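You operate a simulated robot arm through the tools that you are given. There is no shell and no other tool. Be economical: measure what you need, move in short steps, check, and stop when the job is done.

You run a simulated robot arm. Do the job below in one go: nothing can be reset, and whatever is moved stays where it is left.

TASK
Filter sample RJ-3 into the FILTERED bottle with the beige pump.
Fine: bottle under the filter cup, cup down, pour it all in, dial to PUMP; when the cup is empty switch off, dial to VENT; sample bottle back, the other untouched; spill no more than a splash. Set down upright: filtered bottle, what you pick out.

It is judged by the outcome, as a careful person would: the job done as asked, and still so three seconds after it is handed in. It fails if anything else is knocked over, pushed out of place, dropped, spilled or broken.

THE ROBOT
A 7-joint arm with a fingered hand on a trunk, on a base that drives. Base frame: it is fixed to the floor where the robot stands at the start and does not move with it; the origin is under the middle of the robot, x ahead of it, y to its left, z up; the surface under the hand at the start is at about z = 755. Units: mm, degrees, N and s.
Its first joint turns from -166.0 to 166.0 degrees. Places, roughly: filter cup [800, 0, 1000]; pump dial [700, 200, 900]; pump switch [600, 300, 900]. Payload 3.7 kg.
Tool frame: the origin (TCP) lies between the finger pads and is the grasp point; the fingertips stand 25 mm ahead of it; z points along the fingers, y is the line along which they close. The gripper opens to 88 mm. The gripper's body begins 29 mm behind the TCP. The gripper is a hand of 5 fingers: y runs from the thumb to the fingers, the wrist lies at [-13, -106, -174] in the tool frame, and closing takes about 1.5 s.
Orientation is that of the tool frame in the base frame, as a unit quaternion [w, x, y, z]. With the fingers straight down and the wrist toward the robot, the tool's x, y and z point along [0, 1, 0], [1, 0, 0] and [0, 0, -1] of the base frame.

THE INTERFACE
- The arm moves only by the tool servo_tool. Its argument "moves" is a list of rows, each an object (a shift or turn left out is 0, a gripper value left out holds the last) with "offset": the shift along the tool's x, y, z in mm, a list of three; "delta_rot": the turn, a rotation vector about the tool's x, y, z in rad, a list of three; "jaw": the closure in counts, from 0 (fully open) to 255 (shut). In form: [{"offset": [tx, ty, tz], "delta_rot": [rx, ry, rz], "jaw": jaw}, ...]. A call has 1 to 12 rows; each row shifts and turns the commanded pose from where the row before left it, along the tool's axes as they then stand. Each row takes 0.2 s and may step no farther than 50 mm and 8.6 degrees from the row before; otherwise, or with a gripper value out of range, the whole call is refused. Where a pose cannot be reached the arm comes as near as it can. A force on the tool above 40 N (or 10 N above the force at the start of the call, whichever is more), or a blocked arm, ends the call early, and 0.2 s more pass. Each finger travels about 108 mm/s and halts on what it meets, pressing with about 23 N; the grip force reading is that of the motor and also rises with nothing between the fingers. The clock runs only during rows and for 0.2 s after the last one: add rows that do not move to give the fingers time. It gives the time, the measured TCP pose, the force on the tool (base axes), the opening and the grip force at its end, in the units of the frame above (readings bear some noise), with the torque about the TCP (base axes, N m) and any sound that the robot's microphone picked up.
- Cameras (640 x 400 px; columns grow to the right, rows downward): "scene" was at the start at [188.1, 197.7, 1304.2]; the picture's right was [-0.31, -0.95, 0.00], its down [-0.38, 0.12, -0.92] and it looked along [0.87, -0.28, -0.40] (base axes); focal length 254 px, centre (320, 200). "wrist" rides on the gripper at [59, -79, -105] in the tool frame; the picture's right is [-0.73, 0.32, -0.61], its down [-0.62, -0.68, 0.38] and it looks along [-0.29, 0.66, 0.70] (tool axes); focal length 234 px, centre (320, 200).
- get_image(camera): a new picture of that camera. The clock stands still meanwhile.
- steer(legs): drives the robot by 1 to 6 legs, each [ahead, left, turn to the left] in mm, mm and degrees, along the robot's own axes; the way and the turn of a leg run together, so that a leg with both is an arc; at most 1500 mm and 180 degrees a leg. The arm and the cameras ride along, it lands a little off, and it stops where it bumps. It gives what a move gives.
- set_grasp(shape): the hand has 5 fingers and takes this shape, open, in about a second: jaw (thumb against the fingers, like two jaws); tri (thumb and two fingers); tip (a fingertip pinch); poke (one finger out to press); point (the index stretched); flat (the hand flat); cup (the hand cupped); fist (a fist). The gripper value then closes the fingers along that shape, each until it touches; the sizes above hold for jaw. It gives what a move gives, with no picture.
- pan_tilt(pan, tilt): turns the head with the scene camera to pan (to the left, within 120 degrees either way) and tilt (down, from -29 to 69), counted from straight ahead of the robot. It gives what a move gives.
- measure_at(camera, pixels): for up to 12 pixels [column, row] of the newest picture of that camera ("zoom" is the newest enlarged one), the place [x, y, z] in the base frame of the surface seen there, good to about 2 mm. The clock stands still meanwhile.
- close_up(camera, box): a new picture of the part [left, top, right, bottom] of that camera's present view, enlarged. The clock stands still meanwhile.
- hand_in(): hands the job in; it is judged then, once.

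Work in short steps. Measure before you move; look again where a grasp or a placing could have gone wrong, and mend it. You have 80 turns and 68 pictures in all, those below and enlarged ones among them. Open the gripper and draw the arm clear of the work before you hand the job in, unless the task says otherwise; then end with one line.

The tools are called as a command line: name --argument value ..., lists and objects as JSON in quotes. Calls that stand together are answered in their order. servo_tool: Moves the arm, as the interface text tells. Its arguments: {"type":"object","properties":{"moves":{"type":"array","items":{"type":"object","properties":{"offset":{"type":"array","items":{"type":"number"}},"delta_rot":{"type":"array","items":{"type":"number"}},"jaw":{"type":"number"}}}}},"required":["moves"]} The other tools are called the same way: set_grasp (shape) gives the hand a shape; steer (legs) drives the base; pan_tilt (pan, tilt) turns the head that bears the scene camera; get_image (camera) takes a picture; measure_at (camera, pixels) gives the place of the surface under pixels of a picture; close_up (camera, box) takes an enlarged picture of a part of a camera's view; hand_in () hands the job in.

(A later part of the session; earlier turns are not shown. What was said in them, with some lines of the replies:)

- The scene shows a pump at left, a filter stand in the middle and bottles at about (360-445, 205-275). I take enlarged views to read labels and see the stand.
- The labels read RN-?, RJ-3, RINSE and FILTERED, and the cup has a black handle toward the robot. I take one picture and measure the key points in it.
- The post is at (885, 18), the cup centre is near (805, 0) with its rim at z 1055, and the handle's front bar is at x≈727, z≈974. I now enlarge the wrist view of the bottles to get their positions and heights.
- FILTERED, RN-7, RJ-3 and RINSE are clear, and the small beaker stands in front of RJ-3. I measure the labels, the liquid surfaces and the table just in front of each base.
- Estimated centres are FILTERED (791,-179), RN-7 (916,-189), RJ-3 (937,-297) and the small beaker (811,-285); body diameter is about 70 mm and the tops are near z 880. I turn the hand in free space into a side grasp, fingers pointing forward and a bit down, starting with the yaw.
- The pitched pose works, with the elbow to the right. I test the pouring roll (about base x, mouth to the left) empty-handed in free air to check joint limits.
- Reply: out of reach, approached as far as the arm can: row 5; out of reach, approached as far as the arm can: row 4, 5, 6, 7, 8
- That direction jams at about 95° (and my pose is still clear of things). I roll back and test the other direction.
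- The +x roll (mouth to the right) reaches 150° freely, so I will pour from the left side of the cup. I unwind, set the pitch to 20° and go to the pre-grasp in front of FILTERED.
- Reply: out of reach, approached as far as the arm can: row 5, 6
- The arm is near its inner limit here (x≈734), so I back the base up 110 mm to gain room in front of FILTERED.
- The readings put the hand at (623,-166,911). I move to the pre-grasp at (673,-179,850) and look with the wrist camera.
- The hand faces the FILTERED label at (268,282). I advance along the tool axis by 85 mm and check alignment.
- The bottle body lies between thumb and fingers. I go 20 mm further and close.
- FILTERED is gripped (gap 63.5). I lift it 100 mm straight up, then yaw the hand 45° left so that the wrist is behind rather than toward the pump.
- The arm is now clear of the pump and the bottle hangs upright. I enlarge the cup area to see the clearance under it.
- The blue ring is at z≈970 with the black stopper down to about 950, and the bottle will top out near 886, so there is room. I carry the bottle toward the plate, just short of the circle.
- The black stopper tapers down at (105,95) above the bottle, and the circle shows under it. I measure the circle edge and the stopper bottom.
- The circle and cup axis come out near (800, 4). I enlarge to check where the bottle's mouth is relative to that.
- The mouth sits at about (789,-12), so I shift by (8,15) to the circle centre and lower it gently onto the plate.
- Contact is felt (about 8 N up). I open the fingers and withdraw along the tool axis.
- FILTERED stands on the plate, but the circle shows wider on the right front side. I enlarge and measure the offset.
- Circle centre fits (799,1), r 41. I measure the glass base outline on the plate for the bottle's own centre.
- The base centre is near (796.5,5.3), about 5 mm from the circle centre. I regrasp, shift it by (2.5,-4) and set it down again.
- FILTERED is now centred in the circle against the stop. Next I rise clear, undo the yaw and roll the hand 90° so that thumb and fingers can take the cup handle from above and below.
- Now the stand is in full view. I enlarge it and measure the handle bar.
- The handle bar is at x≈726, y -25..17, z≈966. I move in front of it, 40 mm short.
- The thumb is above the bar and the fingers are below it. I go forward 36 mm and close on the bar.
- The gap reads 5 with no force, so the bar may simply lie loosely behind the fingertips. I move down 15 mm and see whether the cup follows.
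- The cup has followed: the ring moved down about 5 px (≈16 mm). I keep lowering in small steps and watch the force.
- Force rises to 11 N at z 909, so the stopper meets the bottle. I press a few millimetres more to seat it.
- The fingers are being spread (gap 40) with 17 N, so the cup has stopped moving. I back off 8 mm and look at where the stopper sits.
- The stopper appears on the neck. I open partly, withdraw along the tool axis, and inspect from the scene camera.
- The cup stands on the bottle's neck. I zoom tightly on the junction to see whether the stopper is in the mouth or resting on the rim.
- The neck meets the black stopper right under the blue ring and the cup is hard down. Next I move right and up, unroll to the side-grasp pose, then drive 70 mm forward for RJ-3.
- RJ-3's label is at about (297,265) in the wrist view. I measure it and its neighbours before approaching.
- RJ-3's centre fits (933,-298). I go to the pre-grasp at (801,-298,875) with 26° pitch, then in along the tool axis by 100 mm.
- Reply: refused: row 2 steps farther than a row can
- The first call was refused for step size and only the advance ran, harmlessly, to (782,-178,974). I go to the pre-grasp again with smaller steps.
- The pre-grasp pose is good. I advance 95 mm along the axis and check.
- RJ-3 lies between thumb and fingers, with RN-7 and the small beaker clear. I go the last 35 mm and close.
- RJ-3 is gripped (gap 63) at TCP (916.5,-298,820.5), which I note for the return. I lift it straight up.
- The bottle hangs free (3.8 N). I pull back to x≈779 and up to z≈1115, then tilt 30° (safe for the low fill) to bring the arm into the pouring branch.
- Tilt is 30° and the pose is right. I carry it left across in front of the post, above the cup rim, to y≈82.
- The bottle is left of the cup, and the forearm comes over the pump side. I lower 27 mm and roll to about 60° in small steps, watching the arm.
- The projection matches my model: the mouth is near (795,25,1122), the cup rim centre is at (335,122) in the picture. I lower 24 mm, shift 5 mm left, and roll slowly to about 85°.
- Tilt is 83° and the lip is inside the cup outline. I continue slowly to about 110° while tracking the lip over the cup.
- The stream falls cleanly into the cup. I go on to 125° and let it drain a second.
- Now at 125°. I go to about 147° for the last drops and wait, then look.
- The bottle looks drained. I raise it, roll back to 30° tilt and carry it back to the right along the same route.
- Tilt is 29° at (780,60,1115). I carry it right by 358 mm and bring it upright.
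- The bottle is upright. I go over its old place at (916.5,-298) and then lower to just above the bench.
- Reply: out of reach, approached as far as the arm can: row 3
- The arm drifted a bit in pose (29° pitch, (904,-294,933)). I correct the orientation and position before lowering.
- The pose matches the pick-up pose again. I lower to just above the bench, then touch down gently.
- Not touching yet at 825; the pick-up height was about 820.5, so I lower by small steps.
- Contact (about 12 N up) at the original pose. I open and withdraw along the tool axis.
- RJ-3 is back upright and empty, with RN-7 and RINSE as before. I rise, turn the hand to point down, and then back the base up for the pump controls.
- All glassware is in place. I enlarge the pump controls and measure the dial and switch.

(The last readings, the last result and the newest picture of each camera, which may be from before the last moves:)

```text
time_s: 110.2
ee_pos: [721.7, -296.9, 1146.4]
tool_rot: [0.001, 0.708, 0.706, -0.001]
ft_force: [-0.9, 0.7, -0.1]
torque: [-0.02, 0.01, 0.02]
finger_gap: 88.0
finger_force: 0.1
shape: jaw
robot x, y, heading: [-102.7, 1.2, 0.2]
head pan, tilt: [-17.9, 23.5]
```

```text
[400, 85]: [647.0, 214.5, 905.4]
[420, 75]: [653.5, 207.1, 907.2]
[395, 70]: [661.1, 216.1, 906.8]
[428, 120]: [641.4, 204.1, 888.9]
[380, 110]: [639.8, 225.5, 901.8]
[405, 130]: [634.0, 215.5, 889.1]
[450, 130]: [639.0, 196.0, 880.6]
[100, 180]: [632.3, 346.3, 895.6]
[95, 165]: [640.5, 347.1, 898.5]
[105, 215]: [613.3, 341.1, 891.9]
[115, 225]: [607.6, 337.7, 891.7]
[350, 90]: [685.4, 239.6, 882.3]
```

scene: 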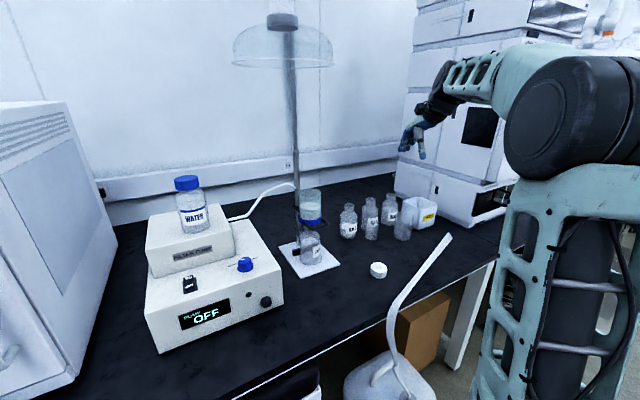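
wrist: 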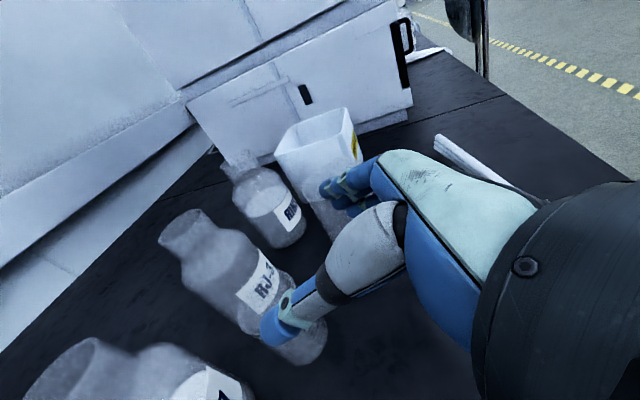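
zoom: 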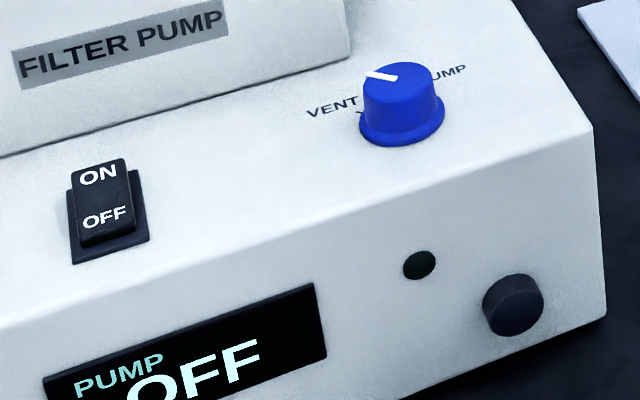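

The dial's top centre is near (650,213,906), with the pointer at VENT (left) and PUMP to the right, so it turns clockwise. I measure the upper box's corner for finger clearance and the label positions.

measure_at --camera "zoom" --pixels '[[345, 30], [345, 58], [300, 75], [320, 110], [455, 70], [368, 75], [398, 78], [436, 85], [362, 85]]'

servo_tool --moves '[{"offset": [45, 0, 0], "jaw": 110}, {"offset": [45, 0, 0]}, {"offset": [45, 0, 0]}, {"offset": [45, 0, 0]}, {"offset": [45, 0, 0]}, {"offset": [45, 0, 0]}, {"offset": [45, 0, 0]}, {"offset": [45, -10, 0]}, {"offset": [45, -10, 0]}, {"offset": [45, -20, 0]}, {"offset": [45, -20, 0]}, {"offset": [10, -10, 0]}]'

```text
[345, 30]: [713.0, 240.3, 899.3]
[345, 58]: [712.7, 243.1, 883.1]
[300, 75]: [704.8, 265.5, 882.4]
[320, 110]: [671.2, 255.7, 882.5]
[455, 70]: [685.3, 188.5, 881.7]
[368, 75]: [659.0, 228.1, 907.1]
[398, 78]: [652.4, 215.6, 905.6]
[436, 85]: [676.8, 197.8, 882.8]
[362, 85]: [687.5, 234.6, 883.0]
```

```text
time_s: 112.8
ee_pos: [653.3, 210.5, 1145.6]
tool_rot: [0.001, 0.709, 0.705, -0.002]
ft_force: [-0.2, 0.0, -0.5]
torque: [0.04, 0.0, -0.01]
finger_gap: 50.5
finger_force: 0.0
shape: jaw
robot x, y, heading: [-102.1, 1.0, -0.3]
head pan, tilt: [-17.9, 23.5]
```

The pointer is at about +61° and PUMP is at about -28°, so a 90° clockwise turn is needed. Knob centre is (648,214.5); I centre over it and descend to just above.

servo_tool --moves '[{"offset": [4, -5, 0]}, {"offset": [0, 0, 40]}, {"offset": [0, 0, 40]}, {"offset": [0, 0, 40]}, {"offset": [0, 0, 40]}, {"offset": [0, 0, 30]}, {}]'

get_image --camera "wrist"

```text
time_s: 114.4
ee_pos: [647.7, 211.6, 955.0]
tool_rot: [0.001, 0.708, 0.706, 0.001]
ft_force: [-0.6, -0.3, -0.1]
torque: [-0.02, 0.05, 0.01]
finger_gap: 50.5
finger_force: 0.0
shape: jaw
robot x, y, heading: [-101.5, -2.2, 0.1]
head pan, tilt: [-17.9, 23.5]
```

```text
7 pictures are left
```

wrist: 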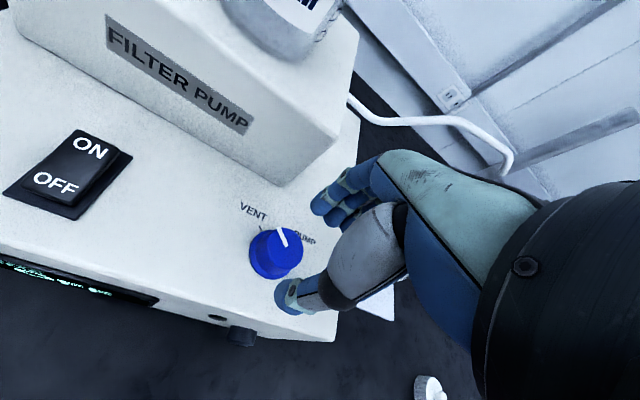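

The knob is slightly off the grip line. I measure its top outline in this view.

measure_at --camera "wrist" --pixels '[[282, 245], [266, 240], [298, 248], [272, 232], [292, 258], [280, 256], [255, 262], [287, 232], [262, 250], [252, 210], [306, 240]]'

close_up --camera "wrist" --box '[220, 190, 340, 310]'

```text
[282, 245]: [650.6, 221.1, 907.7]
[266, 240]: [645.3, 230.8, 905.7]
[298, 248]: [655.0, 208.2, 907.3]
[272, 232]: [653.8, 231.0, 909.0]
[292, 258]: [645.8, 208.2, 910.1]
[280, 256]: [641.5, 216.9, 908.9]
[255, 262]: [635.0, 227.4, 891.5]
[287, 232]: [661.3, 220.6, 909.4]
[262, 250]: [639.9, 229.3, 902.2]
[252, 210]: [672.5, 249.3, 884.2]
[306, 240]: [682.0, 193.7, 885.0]
```

```text
3.33 times, centred on (280, 250) of wrist
```

zoom: 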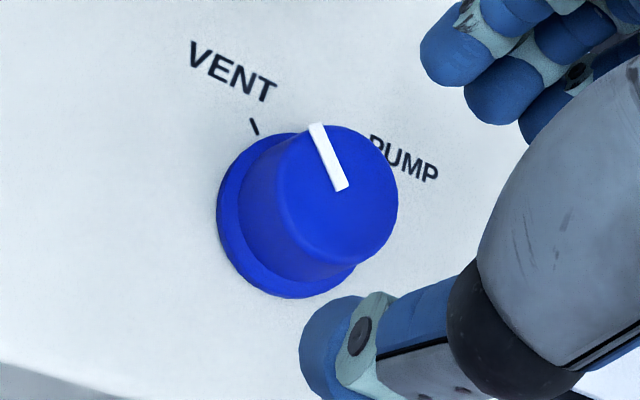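

The knob centre is (651,219.5), radius about 13. I shift by (+3,+8), descend to z 916, and close on it.

servo_tool --moves '[{"offset": [8, 3.3, 0]}, {"offset": [0, 0, 15]}, {"offset": [0, 0, 12]}, {"offset": [0, 0, 12]}, {}, {"jaw": 160}, {"jaw": 200}, {"jaw": 230}, {}, {}, {}]'

```text
time_s: 116.8
ee_pos: [651.3, 221.5, 916.3]
tool_rot: [0.001, 0.708, 0.706, -0.001]
ft_force: [-0.4, 2.3, -2.0]
torque: [0.06, 0.0, 0.04]
finger_gap: 26.0
finger_force: 22.9
shape: jaw
robot x, y, heading: [-102.0, 3.3, -0.1]
head pan, tilt: [-17.9, 23.5]
```

The knob is held (gap 26, 23 N). I turn it clockwise about 90°.

servo_tool --moves '[{"delta_rot": [0, 0, 0.12]}, {"delta_rot": [0, 0, 0.1428]}, {"delta_rot": [0, 0, 0.1428]}, {"delta_rot": [0, 0, 0.1428]}, {"delta_rot": [0, 0, 0.1428]}, {"delta_rot": [0, 0, 0.1428]}, {"delta_rot": [0, 0, 0.1428]}, {"delta_rot": [0, 0, 0.1428]}, {"delta_rot": [0, 0, 0.1428]}, {"delta_rot": [0, 0, 0.1428]}, {"delta_rot": [0, 0, 0.1428]}, {}]'

```text
time_s: 119.4
ee_pos: [652.8, 221.3, 916.9]
tool_rot: [0.001, 1.0, 0.009, 0.002]
ft_force: [20.8, 1.0, -3.2]
torque: [-0.04, -0.54, 0.42]
finger_gap: 25.6
finger_force: 22.7
shape: jaw
robot x, y, heading: [-98.9, -2.2, -0.1]
head pan, tilt: [-17.9, 23.5]
```

The torque reads 0.42 N m and 21 N sideways, which suggests a stop. I open the fingers and rise, then check the pointer.

servo_tool --moves '[{"jaw": 180}, {"jaw": 110}, {}, {}, {"offset": [0, 0, -20]}, {"offset": [0, 0, -40]}, {"offset": [0, 0, -45]}, {"offset": [0, 0, -45]}, {}]'

close_up --camera "wrist" --box '[0, 0, 640, 400]'

```text
time_s: 121.4
ee_pos: [651.9, 220.9, 1069.2]
tool_rot: [0.002, 1.0, 0.009, 0.0]
ft_force: [-0.3, 0.4, 0.4]
torque: [-0.05, 0.03, 0.02]
finger_gap: 49.4
finger_force: 0.1
shape: jaw
robot x, y, heading: [-99.5, -3.7, -0.2]
head pan, tilt: [-17.9, 23.5]
```

```text
1.00 times, centred on (320, 200) of wrist (not enlarged: the box is as wide or as high as the picture)
```

zoom: 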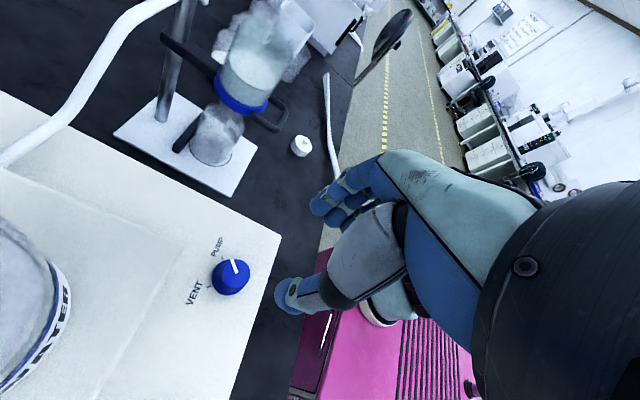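

The pointer now points at PUMP. Before pressing ON I measure the upper box (top and front edge) from this view for hand clearance.

measure_at --camera "wrist" --pixels '[[110, 250], [150, 240], [120, 350], [150, 300], [180, 330], [30, 200], [245, 75], [240, 90], [40, 260], [233, 262], [238, 274]]'

servo_tool --moves '[{"delta_rot": [0, 0, -0.14], "jaw": 180}, {"delta_rot": [0, 0, -0.14], "jaw": 255}, {"delta_rot": [0, 0, -0.14]}, {"delta_rot": [0, 0, -0.14]}, {"delta_rot": [0, 0, -0.14]}, {"delta_rot": [0, 0, -0.14]}, {"delta_rot": [0, 0, -0.14]}, {"delta_rot": [0, 0, -0.14]}, {"delta_rot": [0, 0, -0.14]}, {"delta_rot": [0, 0, -0.14]}, {"delta_rot": [0, 0, -0.14]}, {"delta_rot": [0, 0, -0.013]}]'

```text
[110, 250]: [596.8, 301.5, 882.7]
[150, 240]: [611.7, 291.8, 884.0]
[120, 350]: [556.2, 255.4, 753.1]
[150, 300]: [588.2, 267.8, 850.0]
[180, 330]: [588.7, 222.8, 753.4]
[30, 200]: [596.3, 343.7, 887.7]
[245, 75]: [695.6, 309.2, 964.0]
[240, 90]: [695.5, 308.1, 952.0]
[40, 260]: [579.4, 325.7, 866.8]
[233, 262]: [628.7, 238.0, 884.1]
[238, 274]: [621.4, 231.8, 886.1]
```

```text
time_s: 124.0
ee_pos: [651.2, 220.6, 1067.0]
tool_rot: [0.002, 0.705, 0.709, 0.0]
ft_force: [-0.2, 0.3, 0.0]
torque: [-0.03, -0.02, -0.01]
finger_gap: 0.0
finger_force: 22.9
shape: jaw
robot x, y, heading: [-99.8, -5.1, 0.3]
head pan, tilt: [-17.9, 23.5]
```

Those values refer to the earlier wrist picture, which shows the switch too (ON at (90,148), OFF at (55,182)). I measure the rocker there.

measure_at --camera "wrist" --pixels '[[90, 148], [80, 138], [112, 148], [100, 165], [55, 182], [45, 175], [70, 190], [75, 165], [130, 30], [200, 110], [290, 60], [330, 60]]'

```text
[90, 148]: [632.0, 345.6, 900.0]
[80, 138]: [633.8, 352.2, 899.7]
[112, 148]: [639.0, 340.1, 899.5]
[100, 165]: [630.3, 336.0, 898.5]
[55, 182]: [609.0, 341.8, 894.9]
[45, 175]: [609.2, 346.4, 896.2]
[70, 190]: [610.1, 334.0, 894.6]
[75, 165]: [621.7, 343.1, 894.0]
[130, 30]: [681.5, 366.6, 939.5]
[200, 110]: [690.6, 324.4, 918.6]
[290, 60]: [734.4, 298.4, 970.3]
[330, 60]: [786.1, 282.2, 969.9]
```

The rocker runs x 604–643 at y≈343, with ON at the far end (z 900). I tilt the closed hand 30° away from the box and move above the ON end.

servo_tool --moves '[{"delta_rot": [-0.131, 0, 0]}, {"delta_rot": [-0.131, 0, 0]}, {"delta_rot": [-0.131, 0, 0]}, {"delta_rot": [-0.131, 0, 0]}, {"offset": [30.85, -20.1, 21.6]}, {"offset": [30.85, -20.1, 21.6]}, {"offset": [30.85, -20.1, 21.6]}, {"offset": [30.85, -20.1, 21.6]}, {}]'

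```text
time_s: 126.0
ee_pos: [625.8, 346.8, 950.1]
tool_rot: [0.184, 0.682, 0.684, 0.183]
ft_force: [-0.2, 1.1, -0.6]
torque: [0.01, 0.03, 0.01]
finger_gap: 0.1
finger_force: 22.2
shape: jaw
robot x, y, heading: [-103.9, -1.9, -0.0]
head pan, tilt: [-17.9, 23.5]
```

The pose is right, with the tip over (638,347). I press down step by step.

servo_tool --moves '[{"offset": [-2, -6, 10.4]}, {"offset": [0, -6, 10.4]}, {"offset": [0, -1.5, 2.6]}, {"offset": [0, -1.5, 2.6]}, {}]'

```text
time_s: 127.2
ee_pos: [624.1, 343.5, 923.4]
tool_rot: [0.184, 0.682, 0.683, 0.183]
ft_force: [0.5, 0.4, 1.5]
torque: [0.0, 0.01, 0.01]
finger_gap: 0.0
finger_force: 23.0
shape: jaw
robot x, y, heading: [-103.5, -0.3, -0.0]
head pan, tilt: [-17.9, 23.5]
```

servo_tool --moves '[{"offset": [0, -1, 1.73]}, {"offset": [0, -1, 1.73]}, {"offset": [0, -1, 1.73]}, {"offset": [0, -1, 1.73]}, {}]'

```text
time_s: 128.4
ee_pos: [623.7, 342.6, 916.4]
tool_rot: [0.185, 0.682, 0.683, 0.186]
ft_force: [-2.6, -1.9, 36.6]
torque: [-0.34, -0.5, -0.03]
finger_gap: 0.1
finger_force: 23.0
shape: jaw
robot x, y, heading: [-99.4, 0.7, -0.2]
head pan, tilt: [-17.9, 23.5]
```

The press reached 37 N. I lift off and look at the display.

servo_tool --moves '[{"offset": [0, 10, -17.3]}, {"offset": [0, 20, -34.6]}, {"offset": [0, 20, -34.6]}, {}]'

get_image --camera "scene"

```text
time_s: 129.4
ee_pos: [626.0, 343.0, 1013.3]
tool_rot: [0.185, 0.682, 0.684, 0.183]
ft_force: [0.6, -0.7, -0.2]
torque: [0.03, 0.01, -0.03]
finger_gap: 0.1
finger_force: 22.6
shape: jaw
robot x, y, heading: [-101.9, -2.5, 0.2]
head pan, tilt: [-17.9, 23.5]
```

```text
4 pictures are left
```

scene: 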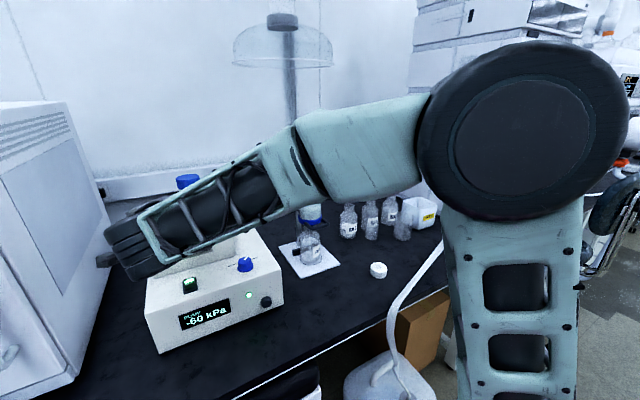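

The pump is on: the display reads -60 kPa and the green lamp is lit. I wait some seconds while it filters, listening for a change of sound.

servo_tool --moves '[{}, {}, {}, {}, {}, {}, {}, {}, {}, {}, {}, {}]'

servo_tool --moves '[{}, {}, {}, {}, {}, {}, {}, {}, {}, {}, {}, {}]'

servo_tool --moves '[{}, {}, {}, {}, {}, {}, {}, {}, {}, {}, {}, {}]'

servo_tool --moves '[{}, {}, {}, {}, {}, {}, {}, {}, {}, {}, {}, {}]'

servo_tool --moves '[{}, {}, {}, {}, {}, {}, {}, {}, {}, {}, {}, {}]'

servo_tool --moves '[{}, {}, {}, {}, {}, {}, {}, {}, {}, {}, {}, {}]'

close_up --camera "scene" --box '[140, 190, 340, 350]'

```text
time_s: 132.0
ee_pos: [625.2, 344.0, 1013.8]
tool_rot: [0.185, 0.682, 0.683, 0.183]
ft_force: [0.4, 0.5, 0.4]
torque: [0.04, 0.01, -0.03]
finger_gap: 0.0
finger_force: 23.1
shape: jaw
robot x, y, heading: [-101.4, 2.7, -0.1]
head pan, tilt: [-17.9, 23.5]
```

```text
time_s: 134.6
ee_pos: [625.4, 342.1, 1013.9]
tool_rot: [0.184, 0.682, 0.684, 0.183]
ft_force: [-0.3, -0.1, 0.4]
torque: [0.0, 0.0, -0.04]
finger_gap: 0.2
finger_force: 23.2
shape: jaw
robot x, y, heading: [-102.1, -1.9, 0.1]
head pan, tilt: [-17.9, 23.5]
```

```text
time_s: 137.2
ee_pos: [624.7, 342.6, 1014.1]
tool_rot: [0.185, 0.682, 0.684, 0.183]
ft_force: [0.9, 0.0, 1.1]
torque: [0.0, -0.01, 0.02]
finger_gap: 0.0
finger_force: 22.8
shape: jaw
robot x, y, heading: [-102.1, -4.8, 0.1]
head pan, tilt: [-17.9, 23.5]
```

```text
time_s: 139.8
ee_pos: [625.0, 342.2, 1013.7]
tool_rot: [0.184, 0.682, 0.683, 0.183]
ft_force: [0.3, 0.3, 0.4]
torque: [0.01, -0.02, 0.01]
finger_gap: 0.1
finger_force: 23.1
shape: jaw
robot x, y, heading: [-101.5, 0.3, 0.2]
head pan, tilt: [-17.9, 23.5]
```

```text
time_s: 142.4
ee_pos: [624.8, 343.5, 1013.1]
tool_rot: [0.184, 0.681, 0.684, 0.183]
ft_force: [-0.2, -0.1, -0.4]
torque: [0.01, 0.0, -0.01]
finger_gap: 0.0
finger_force: 23.4
shape: jaw
robot x, y, heading: [-102.3, -0.4, 0.1]
head pan, tilt: [-17.9, 23.5]
```

```text
time_s: 145.0
ee_pos: [625.6, 342.6, 1013.3]
tool_rot: [0.184, 0.682, 0.684, 0.183]
ft_force: [0.2, 0.7, -0.4]
torque: [-0.04, -0.01, 0.01]
finger_gap: 0.1
finger_force: 23.0
shape: jaw
robot x, y, heading: [-106.1, 0.0, -0.1]
head pan, tilt: [-17.9, 23.5]
```

```text
2.50 times, centred on (240, 270) of scene
```

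zoom: 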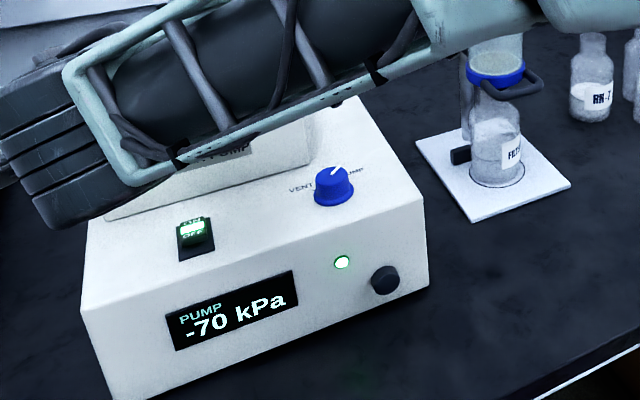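

It reads -70 kPa, FILTERED is filling, and the pointer is at PUMP. I wait on.

servo_tool --moves '[{}, {}, {}, {}, {}, {}, {}, {}, {}, {}, {}, {}]'

servo_tool --moves '[{}, {}, {}, {}, {}, {}, {}, {}, {}, {}, {}, {}]'

servo_tool --moves '[{}, {}, {}, {}, {}, {}, {}, {}, {}, {}, {}, {}]'

servo_tool --moves '[{}, {}, {}, {}, {}, {}, {}, {}, {}, {}, {}, {}]'

servo_tool --moves '[{}, {}, {}, {}, {}, {}, {}, {}, {}, {}, {}, {}]'

servo_tool --moves '[{}, {}, {}, {}, {}, {}, {}, {}, {}, {}, {}, {}]'

servo_tool --moves '[{}, {}, {}, {}, {}, {}, {}, {}, {}, {}, {}, {}]'

servo_tool --moves '[{}, {}, {}, {}, {}, {}, {}, {}, {}, {}, {}, {}]'

servo_tool --moves '[{}, {}, {}, {}, {}, {}, {}, {}, {}, {}, {}, {}]'

servo_tool --moves '[{}, {}, {}, {}, {}, {}, {}, {}, {}, {}, {}, {}]'

```text
time_s: 147.6
ee_pos: [625.8, 342.5, 1013.3]
tool_rot: [0.184, 0.682, 0.684, 0.182]
ft_force: [1.0, 0.3, 0.1]
torque: [0.01, -0.02, 0.03]
finger_gap: 0.0
finger_force: 23.0
shape: jaw
robot x, y, heading: [-100.6, 1.4, -0.0]
head pan, tilt: [-17.9, 23.5]
```

```text
time_s: 150.2
ee_pos: [626.6, 342.3, 1013.3]
tool_rot: [0.184, 0.682, 0.684, 0.182]
ft_force: [0.5, 0.0, -0.2]
torque: [0.01, 0.02, 0.03]
finger_gap: 0.0
finger_force: 22.7
shape: jaw
robot x, y, heading: [-96.8, 0.3, 0.1]
head pan, tilt: [-17.9, 23.5]
```

```text
time_s: 152.8
ee_pos: [625.8, 341.3, 1012.8]
tool_rot: [0.184, 0.682, 0.684, 0.183]
ft_force: [0.1, 0.0, 0.0]
torque: [0.01, -0.01, 0.02]
finger_gap: 0.0
finger_force: 23.2
shape: jaw
robot x, y, heading: [-99.4, 1.6, 0.1]
head pan, tilt: [-17.9, 23.5]
```

```text
time_s: 155.4
ee_pos: [625.9, 343.0, 1012.7]
tool_rot: [0.185, 0.682, 0.684, 0.183]
ft_force: [-0.4, 0.3, 0.1]
torque: [-0.04, 0.01, 0.01]
finger_gap: 0.0
finger_force: 22.6
shape: jaw
robot x, y, heading: [-100.3, 0.2, 0.0]
head pan, tilt: [-17.9, 23.5]
```

```text
time_s: 158.0
ee_pos: [625.7, 343.1, 1013.4]
tool_rot: [0.184, 0.682, 0.683, 0.182]
ft_force: [0.1, 0.2, 0.1]
torque: [0.0, -0.03, 0.0]
finger_gap: 0.0
finger_force: 23.0
shape: jaw
robot x, y, heading: [-100.2, -2.0, 0.1]
head pan, tilt: [-17.9, 23.5]
```

```text
time_s: 160.6
ee_pos: [625.5, 342.0, 1014.4]
tool_rot: [0.183, 0.681, 0.685, 0.183]
ft_force: [0.1, 0.7, 0.0]
torque: [-0.01, 0.02, 0.01]
finger_gap: 0.0
finger_force: 22.9
shape: jaw
robot x, y, heading: [-102.9, -2.6, -0.0]
head pan, tilt: [-17.9, 23.5]
```

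```text
time_s: 163.2
ee_pos: [625.8, 342.5, 1013.8]
tool_rot: [0.185, 0.682, 0.684, 0.183]
ft_force: [-0.8, -0.5, -0.6]
torque: [0.0, 0.01, -0.01]
finger_gap: 0.0
finger_force: 23.2
shape: jaw
robot x, y, heading: [-99.6, -2.6, 0.1]
head pan, tilt: [-17.9, 23.5]
```

```text
time_s: 165.8
ee_pos: [625.2, 341.5, 1014.3]
tool_rot: [0.184, 0.682, 0.684, 0.183]
ft_force: [-0.3, 0.1, 0.3]
torque: [0.0, 0.0, 0.0]
finger_gap: 0.1
finger_force: 23.3
shape: jaw
robot x, y, heading: [-98.2, 1.8, -0.1]
head pan, tilt: [-17.9, 23.5]
```

```text
time_s: 168.4
ee_pos: [625.7, 342.7, 1013.1]
tool_rot: [0.185, 0.682, 0.684, 0.183]
ft_force: [0.0, -0.3, -0.1]
torque: [0.03, 0.01, 0.01]
finger_gap: 0.2
finger_force: 22.9
shape: jaw
robot x, y, heading: [-97.7, 2.4, 0.2]
head pan, tilt: [-17.9, 23.5]
```

```text
time_s: 171.0
ee_pos: [625.4, 342.7, 1012.8]
tool_rot: [0.185, 0.681, 0.684, 0.184]
ft_force: [0.1, -0.7, -1.2]
torque: [-0.01, 0.03, 0.01]
finger_gap: 0.1
finger_force: 22.6
shape: jaw
robot x, y, heading: [-100.1, 0.3, -0.0]
head pan, tilt: [-17.9, 23.5]
```

More than 40 s of pumping have passed. I check the cup and display.

close_up --camera "scene" --box '[185, 200, 335, 330]'

```text
3.08 times, centred on (260, 265) of scene
```

zoom: 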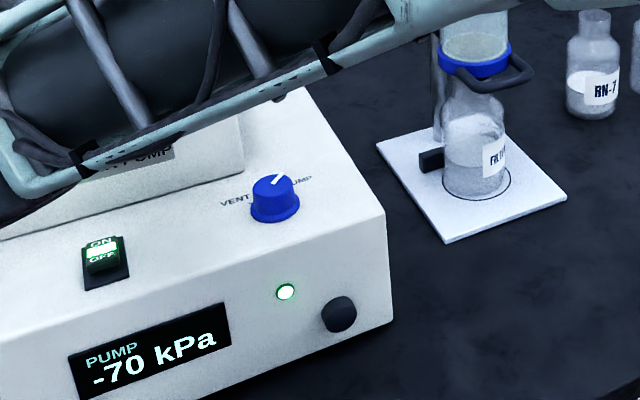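

FILTERED now holds a visible layer. I measure its liquid level and the surface in the cup (the bare filter was at z≈930).

measure_at --camera "zoom" --pixels '[[470, 45], [480, 50], [460, 50], [475, 30], [475, 38], [465, 145], [470, 150], [460, 135], [475, 140], [470, 20]]'

```text
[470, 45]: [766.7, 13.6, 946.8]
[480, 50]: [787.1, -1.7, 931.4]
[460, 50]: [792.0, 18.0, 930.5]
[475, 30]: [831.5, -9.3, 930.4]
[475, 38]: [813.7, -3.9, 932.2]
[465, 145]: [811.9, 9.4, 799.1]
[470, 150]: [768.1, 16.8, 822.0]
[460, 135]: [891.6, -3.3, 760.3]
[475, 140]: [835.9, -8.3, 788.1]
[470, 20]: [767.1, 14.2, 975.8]
```

The cup surface is back at the bare filter (z 931) and the filtrate is 39 mm deep, so everything is through. I press the OFF end of the rocker at x≈610.

servo_tool --moves '[{"offset": [0, -27.8, 20.3]}, {"offset": [0, -27.8, 20.3]}, {"offset": [0, -6, 10.4]}, {"offset": [0, -6, 10.4]}, {}]'

servo_tool --moves '[{"offset": [0, -1, 1.73]}, {"offset": [0, -1, 1.73]}, {"offset": [0, -1, 1.73]}, {"offset": [0, -1, 1.73]}, {}]'

```text
time_s: 172.2
ee_pos: [598.5, 343.1, 925.6]
tool_rot: [0.185, 0.681, 0.684, 0.183]
ft_force: [0.0, 0.3, -0.9]
torque: [0.02, 0.01, -0.01]
finger_gap: 0.0
finger_force: 22.9
shape: jaw
robot x, y, heading: [-104.5, 0.7, -0.1]
head pan, tilt: [-17.9, 23.5]
```

```text
time_s: 173.4
ee_pos: [597.4, 341.4, 918.8]
tool_rot: [0.185, 0.682, 0.684, 0.182]
ft_force: [-1.0, -0.8, 1.3]
torque: [-0.07, -0.03, 0.01]
finger_gap: 0.0
finger_force: 22.8
shape: jaw
robot x, y, heading: [-100.2, -1.2, -0.2]
head pan, tilt: [-17.9, 23.5]
```

Light contact only; I press further.

servo_tool --moves '[{"offset": [0, -1, 1.73]}, {"offset": [0, -1, 1.73]}, {"offset": [0, -1, 1.73]}, {}]'

```text
time_s: 174.4
ee_pos: [597.3, 341.8, 917.2]
tool_rot: [0.186, 0.682, 0.682, 0.187]
ft_force: [-0.9, -1.6, 15.5]
torque: [-0.17, -0.15, -0.02]
finger_gap: 0.2
finger_force: 23.3
shape: jaw
robot x, y, heading: [-102.4, 1.7, -0.2]
head pan, tilt: [-17.9, 23.5]
stopped in row 4: the force on the tool passed its limit at 41 N (the readings are from after the stop); the commanded pose is now the measured one
```

The force reached 41 N, so the rocker should have tipped. I lift, straighten the hand and go back above the dial.

servo_tool --moves '[{"offset": [0, 16, -27.7]}, {"offset": [0, 16, -27.7]}, {"offset": [0, 16, -27.7]}, {"delta_rot": [0.131, 0, 0]}, {"delta_rot": [0.131, 0, 0]}, {"delta_rot": [0.131, 0, 0]}, {"delta_rot": [0.131, 0, 0]}, {"offset": [-30.6, 13.5, -11.7]}, {"offset": [-30.6, 13.5, -11.7]}, {"offset": [-30.6, 13.5, -11.7]}, {"offset": [-30.6, 13.5, -11.7], "jaw": 110}, {}]'

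servo_tool --moves '[{"delta_rot": [0, 0, 0.14]}, {"delta_rot": [0, 0, 0.14]}, {"delta_rot": [0, 0, 0.14]}, {"delta_rot": [0, 0, 0.14]}, {"delta_rot": [0, 0, 0.14]}, {"delta_rot": [0, 0, 0.14]}, {"delta_rot": [0, 0, 0.14]}, {"delta_rot": [0, 0, 0.14]}, {"delta_rot": [0, 0, 0.14]}, {"delta_rot": [0, 0, 0.14]}, {"delta_rot": [0, 0, 0.14]}, {}]'

```text
time_s: 177.0
ee_pos: [650.3, 222.1, 1056.8]
tool_rot: [0.002, 0.706, 0.708, 0.002]
ft_force: [-0.6, 0.3, -0.8]
torque: [0.03, 0.0, 0.01]
finger_gap: 49.9
finger_force: 0.1
shape: jaw
robot x, y, heading: [-100.1, 1.5, 0.1]
head pan, tilt: [-17.9, 23.5]
```

```text
time_s: 179.6
ee_pos: [650.9, 220.7, 1058.2]
tool_rot: [0.0, 1.0, 0.016, 0.004]
ft_force: [-0.7, -0.4, -0.2]
torque: [0.02, 0.01, 0.02]
finger_gap: 50.2
finger_force: 0.0
shape: jaw
robot x, y, heading: [-104.9, 0.7, -0.1]
head pan, tilt: [-17.9, 23.5]
```

Centred over the dial at (651,221). I descend to z 916 and close.

servo_tool --moves '[{"offset": [0, 0, 40]}, {"offset": [0, 0, 40]}, {"offset": [0, 0, 25]}, {"offset": [0, 0, 15]}, {"offset": [0, 0, 12]}, {"offset": [0, 0, 10]}, {}, {"jaw": 180}, {"jaw": 230}, {}, {}, {}]'

```text
time_s: 182.2
ee_pos: [652.2, 221.5, 914.9]
tool_rot: [0.0, 1.0, 0.016, 0.003]
ft_force: [0.1, -3.5, -2.5]
torque: [-0.12, -0.02, 0.04]
finger_gap: 26.8
finger_force: 22.9
shape: jaw
robot x, y, heading: [-98.9, -0.3, 0.1]
head pan, tilt: [-17.9, 23.5]
5 turns are left
```

The knob is held. I turn it counter-clockwise 90°, open, rise, and look at the result.

servo_tool --moves '[{"delta_rot": [0, 0, -0.14]}, {"delta_rot": [0, 0, -0.14]}, {"delta_rot": [0, 0, -0.14]}, {"delta_rot": [0, 0, -0.14]}, {"delta_rot": [0, 0, -0.14]}, {"delta_rot": [0, 0, -0.14]}, {"delta_rot": [0, 0, -0.14]}, {"delta_rot": [0, 0, -0.14]}, {"delta_rot": [0, 0, -0.14]}, {"delta_rot": [0, 0, -0.14]}, {"delta_rot": [0, 0, -0.14]}, {}]'

servo_tool --moves '[{"jaw": 180}, {"jaw": 110}, {}, {}, {"offset": [0, 0, -15]}, {"offset": [0, 0, -25]}, {}]'

get_image --camera "wrist"

```text
time_s: 184.8
ee_pos: [651.0, 218.5, 915.2]
tool_rot: [0.003, 0.706, 0.708, 0.003]
ft_force: [-10.2, -14.4, -6.5]
torque: [-0.26, 0.24, -0.22]
finger_gap: 24.6
finger_force: 22.7
shape: jaw
robot x, y, heading: [-99.5, -1.1, -0.2]
head pan, tilt: [-17.9, 23.5]
```

```text
time_s: 186.4
ee_pos: [650.5, 220.8, 956.1]
tool_rot: [0.003, 0.706, 0.708, 0.003]
ft_force: [-0.5, 0.2, 0.2]
torque: [0.0, -0.03, 0.02]
finger_gap: 49.7
finger_force: 0.1
shape: jaw
robot x, y, heading: [-100.3, -0.7, -0.1]
head pan, tilt: [-17.9, 23.5]
```

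```text
1 pictures are left
4 turns are left
```

wrist: 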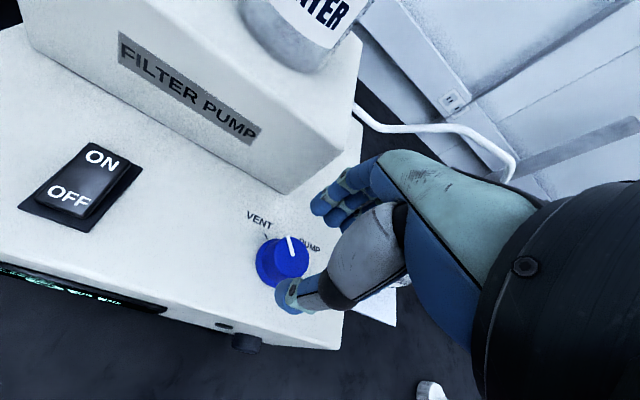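

The switch is unlit (OFF) and the pointer stands as it did at the start, at VENT. I raise the arm clear, open the hand and take the last look.

servo_tool --moves '[{"offset": [0, 0, -40]}, {"offset": [0, 0, -45]}, {"offset": [0, 0, -45]}, {"offset": [0, 0, -45], "jaw": 0}, {"offset": [-45, 0, -20]}, {"offset": [-45, 0, 0]}, {"offset": [-45, 0, 0]}, {"offset": [-45, 0, 0]}, {"offset": [-45, 0, 0]}, {"offset": [-45, 0, 0]}, {"offset": [-45, 0, 0]}, {"offset": [-45, 0, 0]}]'

servo_tool --moves '[{"offset": [-45, 0, 0]}, {"offset": [-45, 0, 0]}, {"offset": [-45, 0, 0]}, {}]'

close_up --camera "scene" --box '[140, 170, 460, 370]'

```text
time_s: 189.0
ee_pos: [652.1, -138.8, 1154.4]
tool_rot: [0.003, 0.706, 0.708, 0.003]
ft_force: [0.5, 0.8, -0.8]
torque: [-0.01, 0.01, 0.0]
finger_gap: 87.9
finger_force: 0.0
shape: jaw
robot x, y, heading: [-102.1, 0.6, -0.1]
head pan, tilt: [-17.9, 23.5]
```

```text
time_s: 190.0
ee_pos: [649.7, -274.4, 1153.8]
tool_rot: [0.003, 0.707, 0.708, 0.003]
ft_force: [-0.3, 0.1, 0.5]
torque: [0.05, 0.04, 0.0]
finger_gap: 87.6
finger_force: 0.0
shape: jaw
robot x, y, heading: [-100.1, -1.9, 0.1]
head pan, tilt: [-17.9, 23.5]
```

```text
2.00 times, centred on (300, 270) of scene
3 turns are left
```

zoom: 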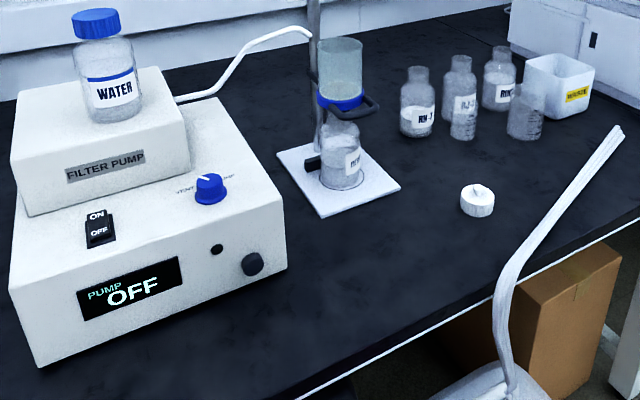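

The display says OFF, the dial is at VENT, the cup is empty, the filtrate is in FILTERED, and all bottles stand upright in their places. I hand the job in.

hand_in

```text
The job is handed in.
```

RJ-3 has been filtered into the FILTERED bottle. The cup is empty, the pump is off, the dial is at VENT, and the RJ-3 bottle is back upright in its place. I saw no spill, and RN-7 was not touched.
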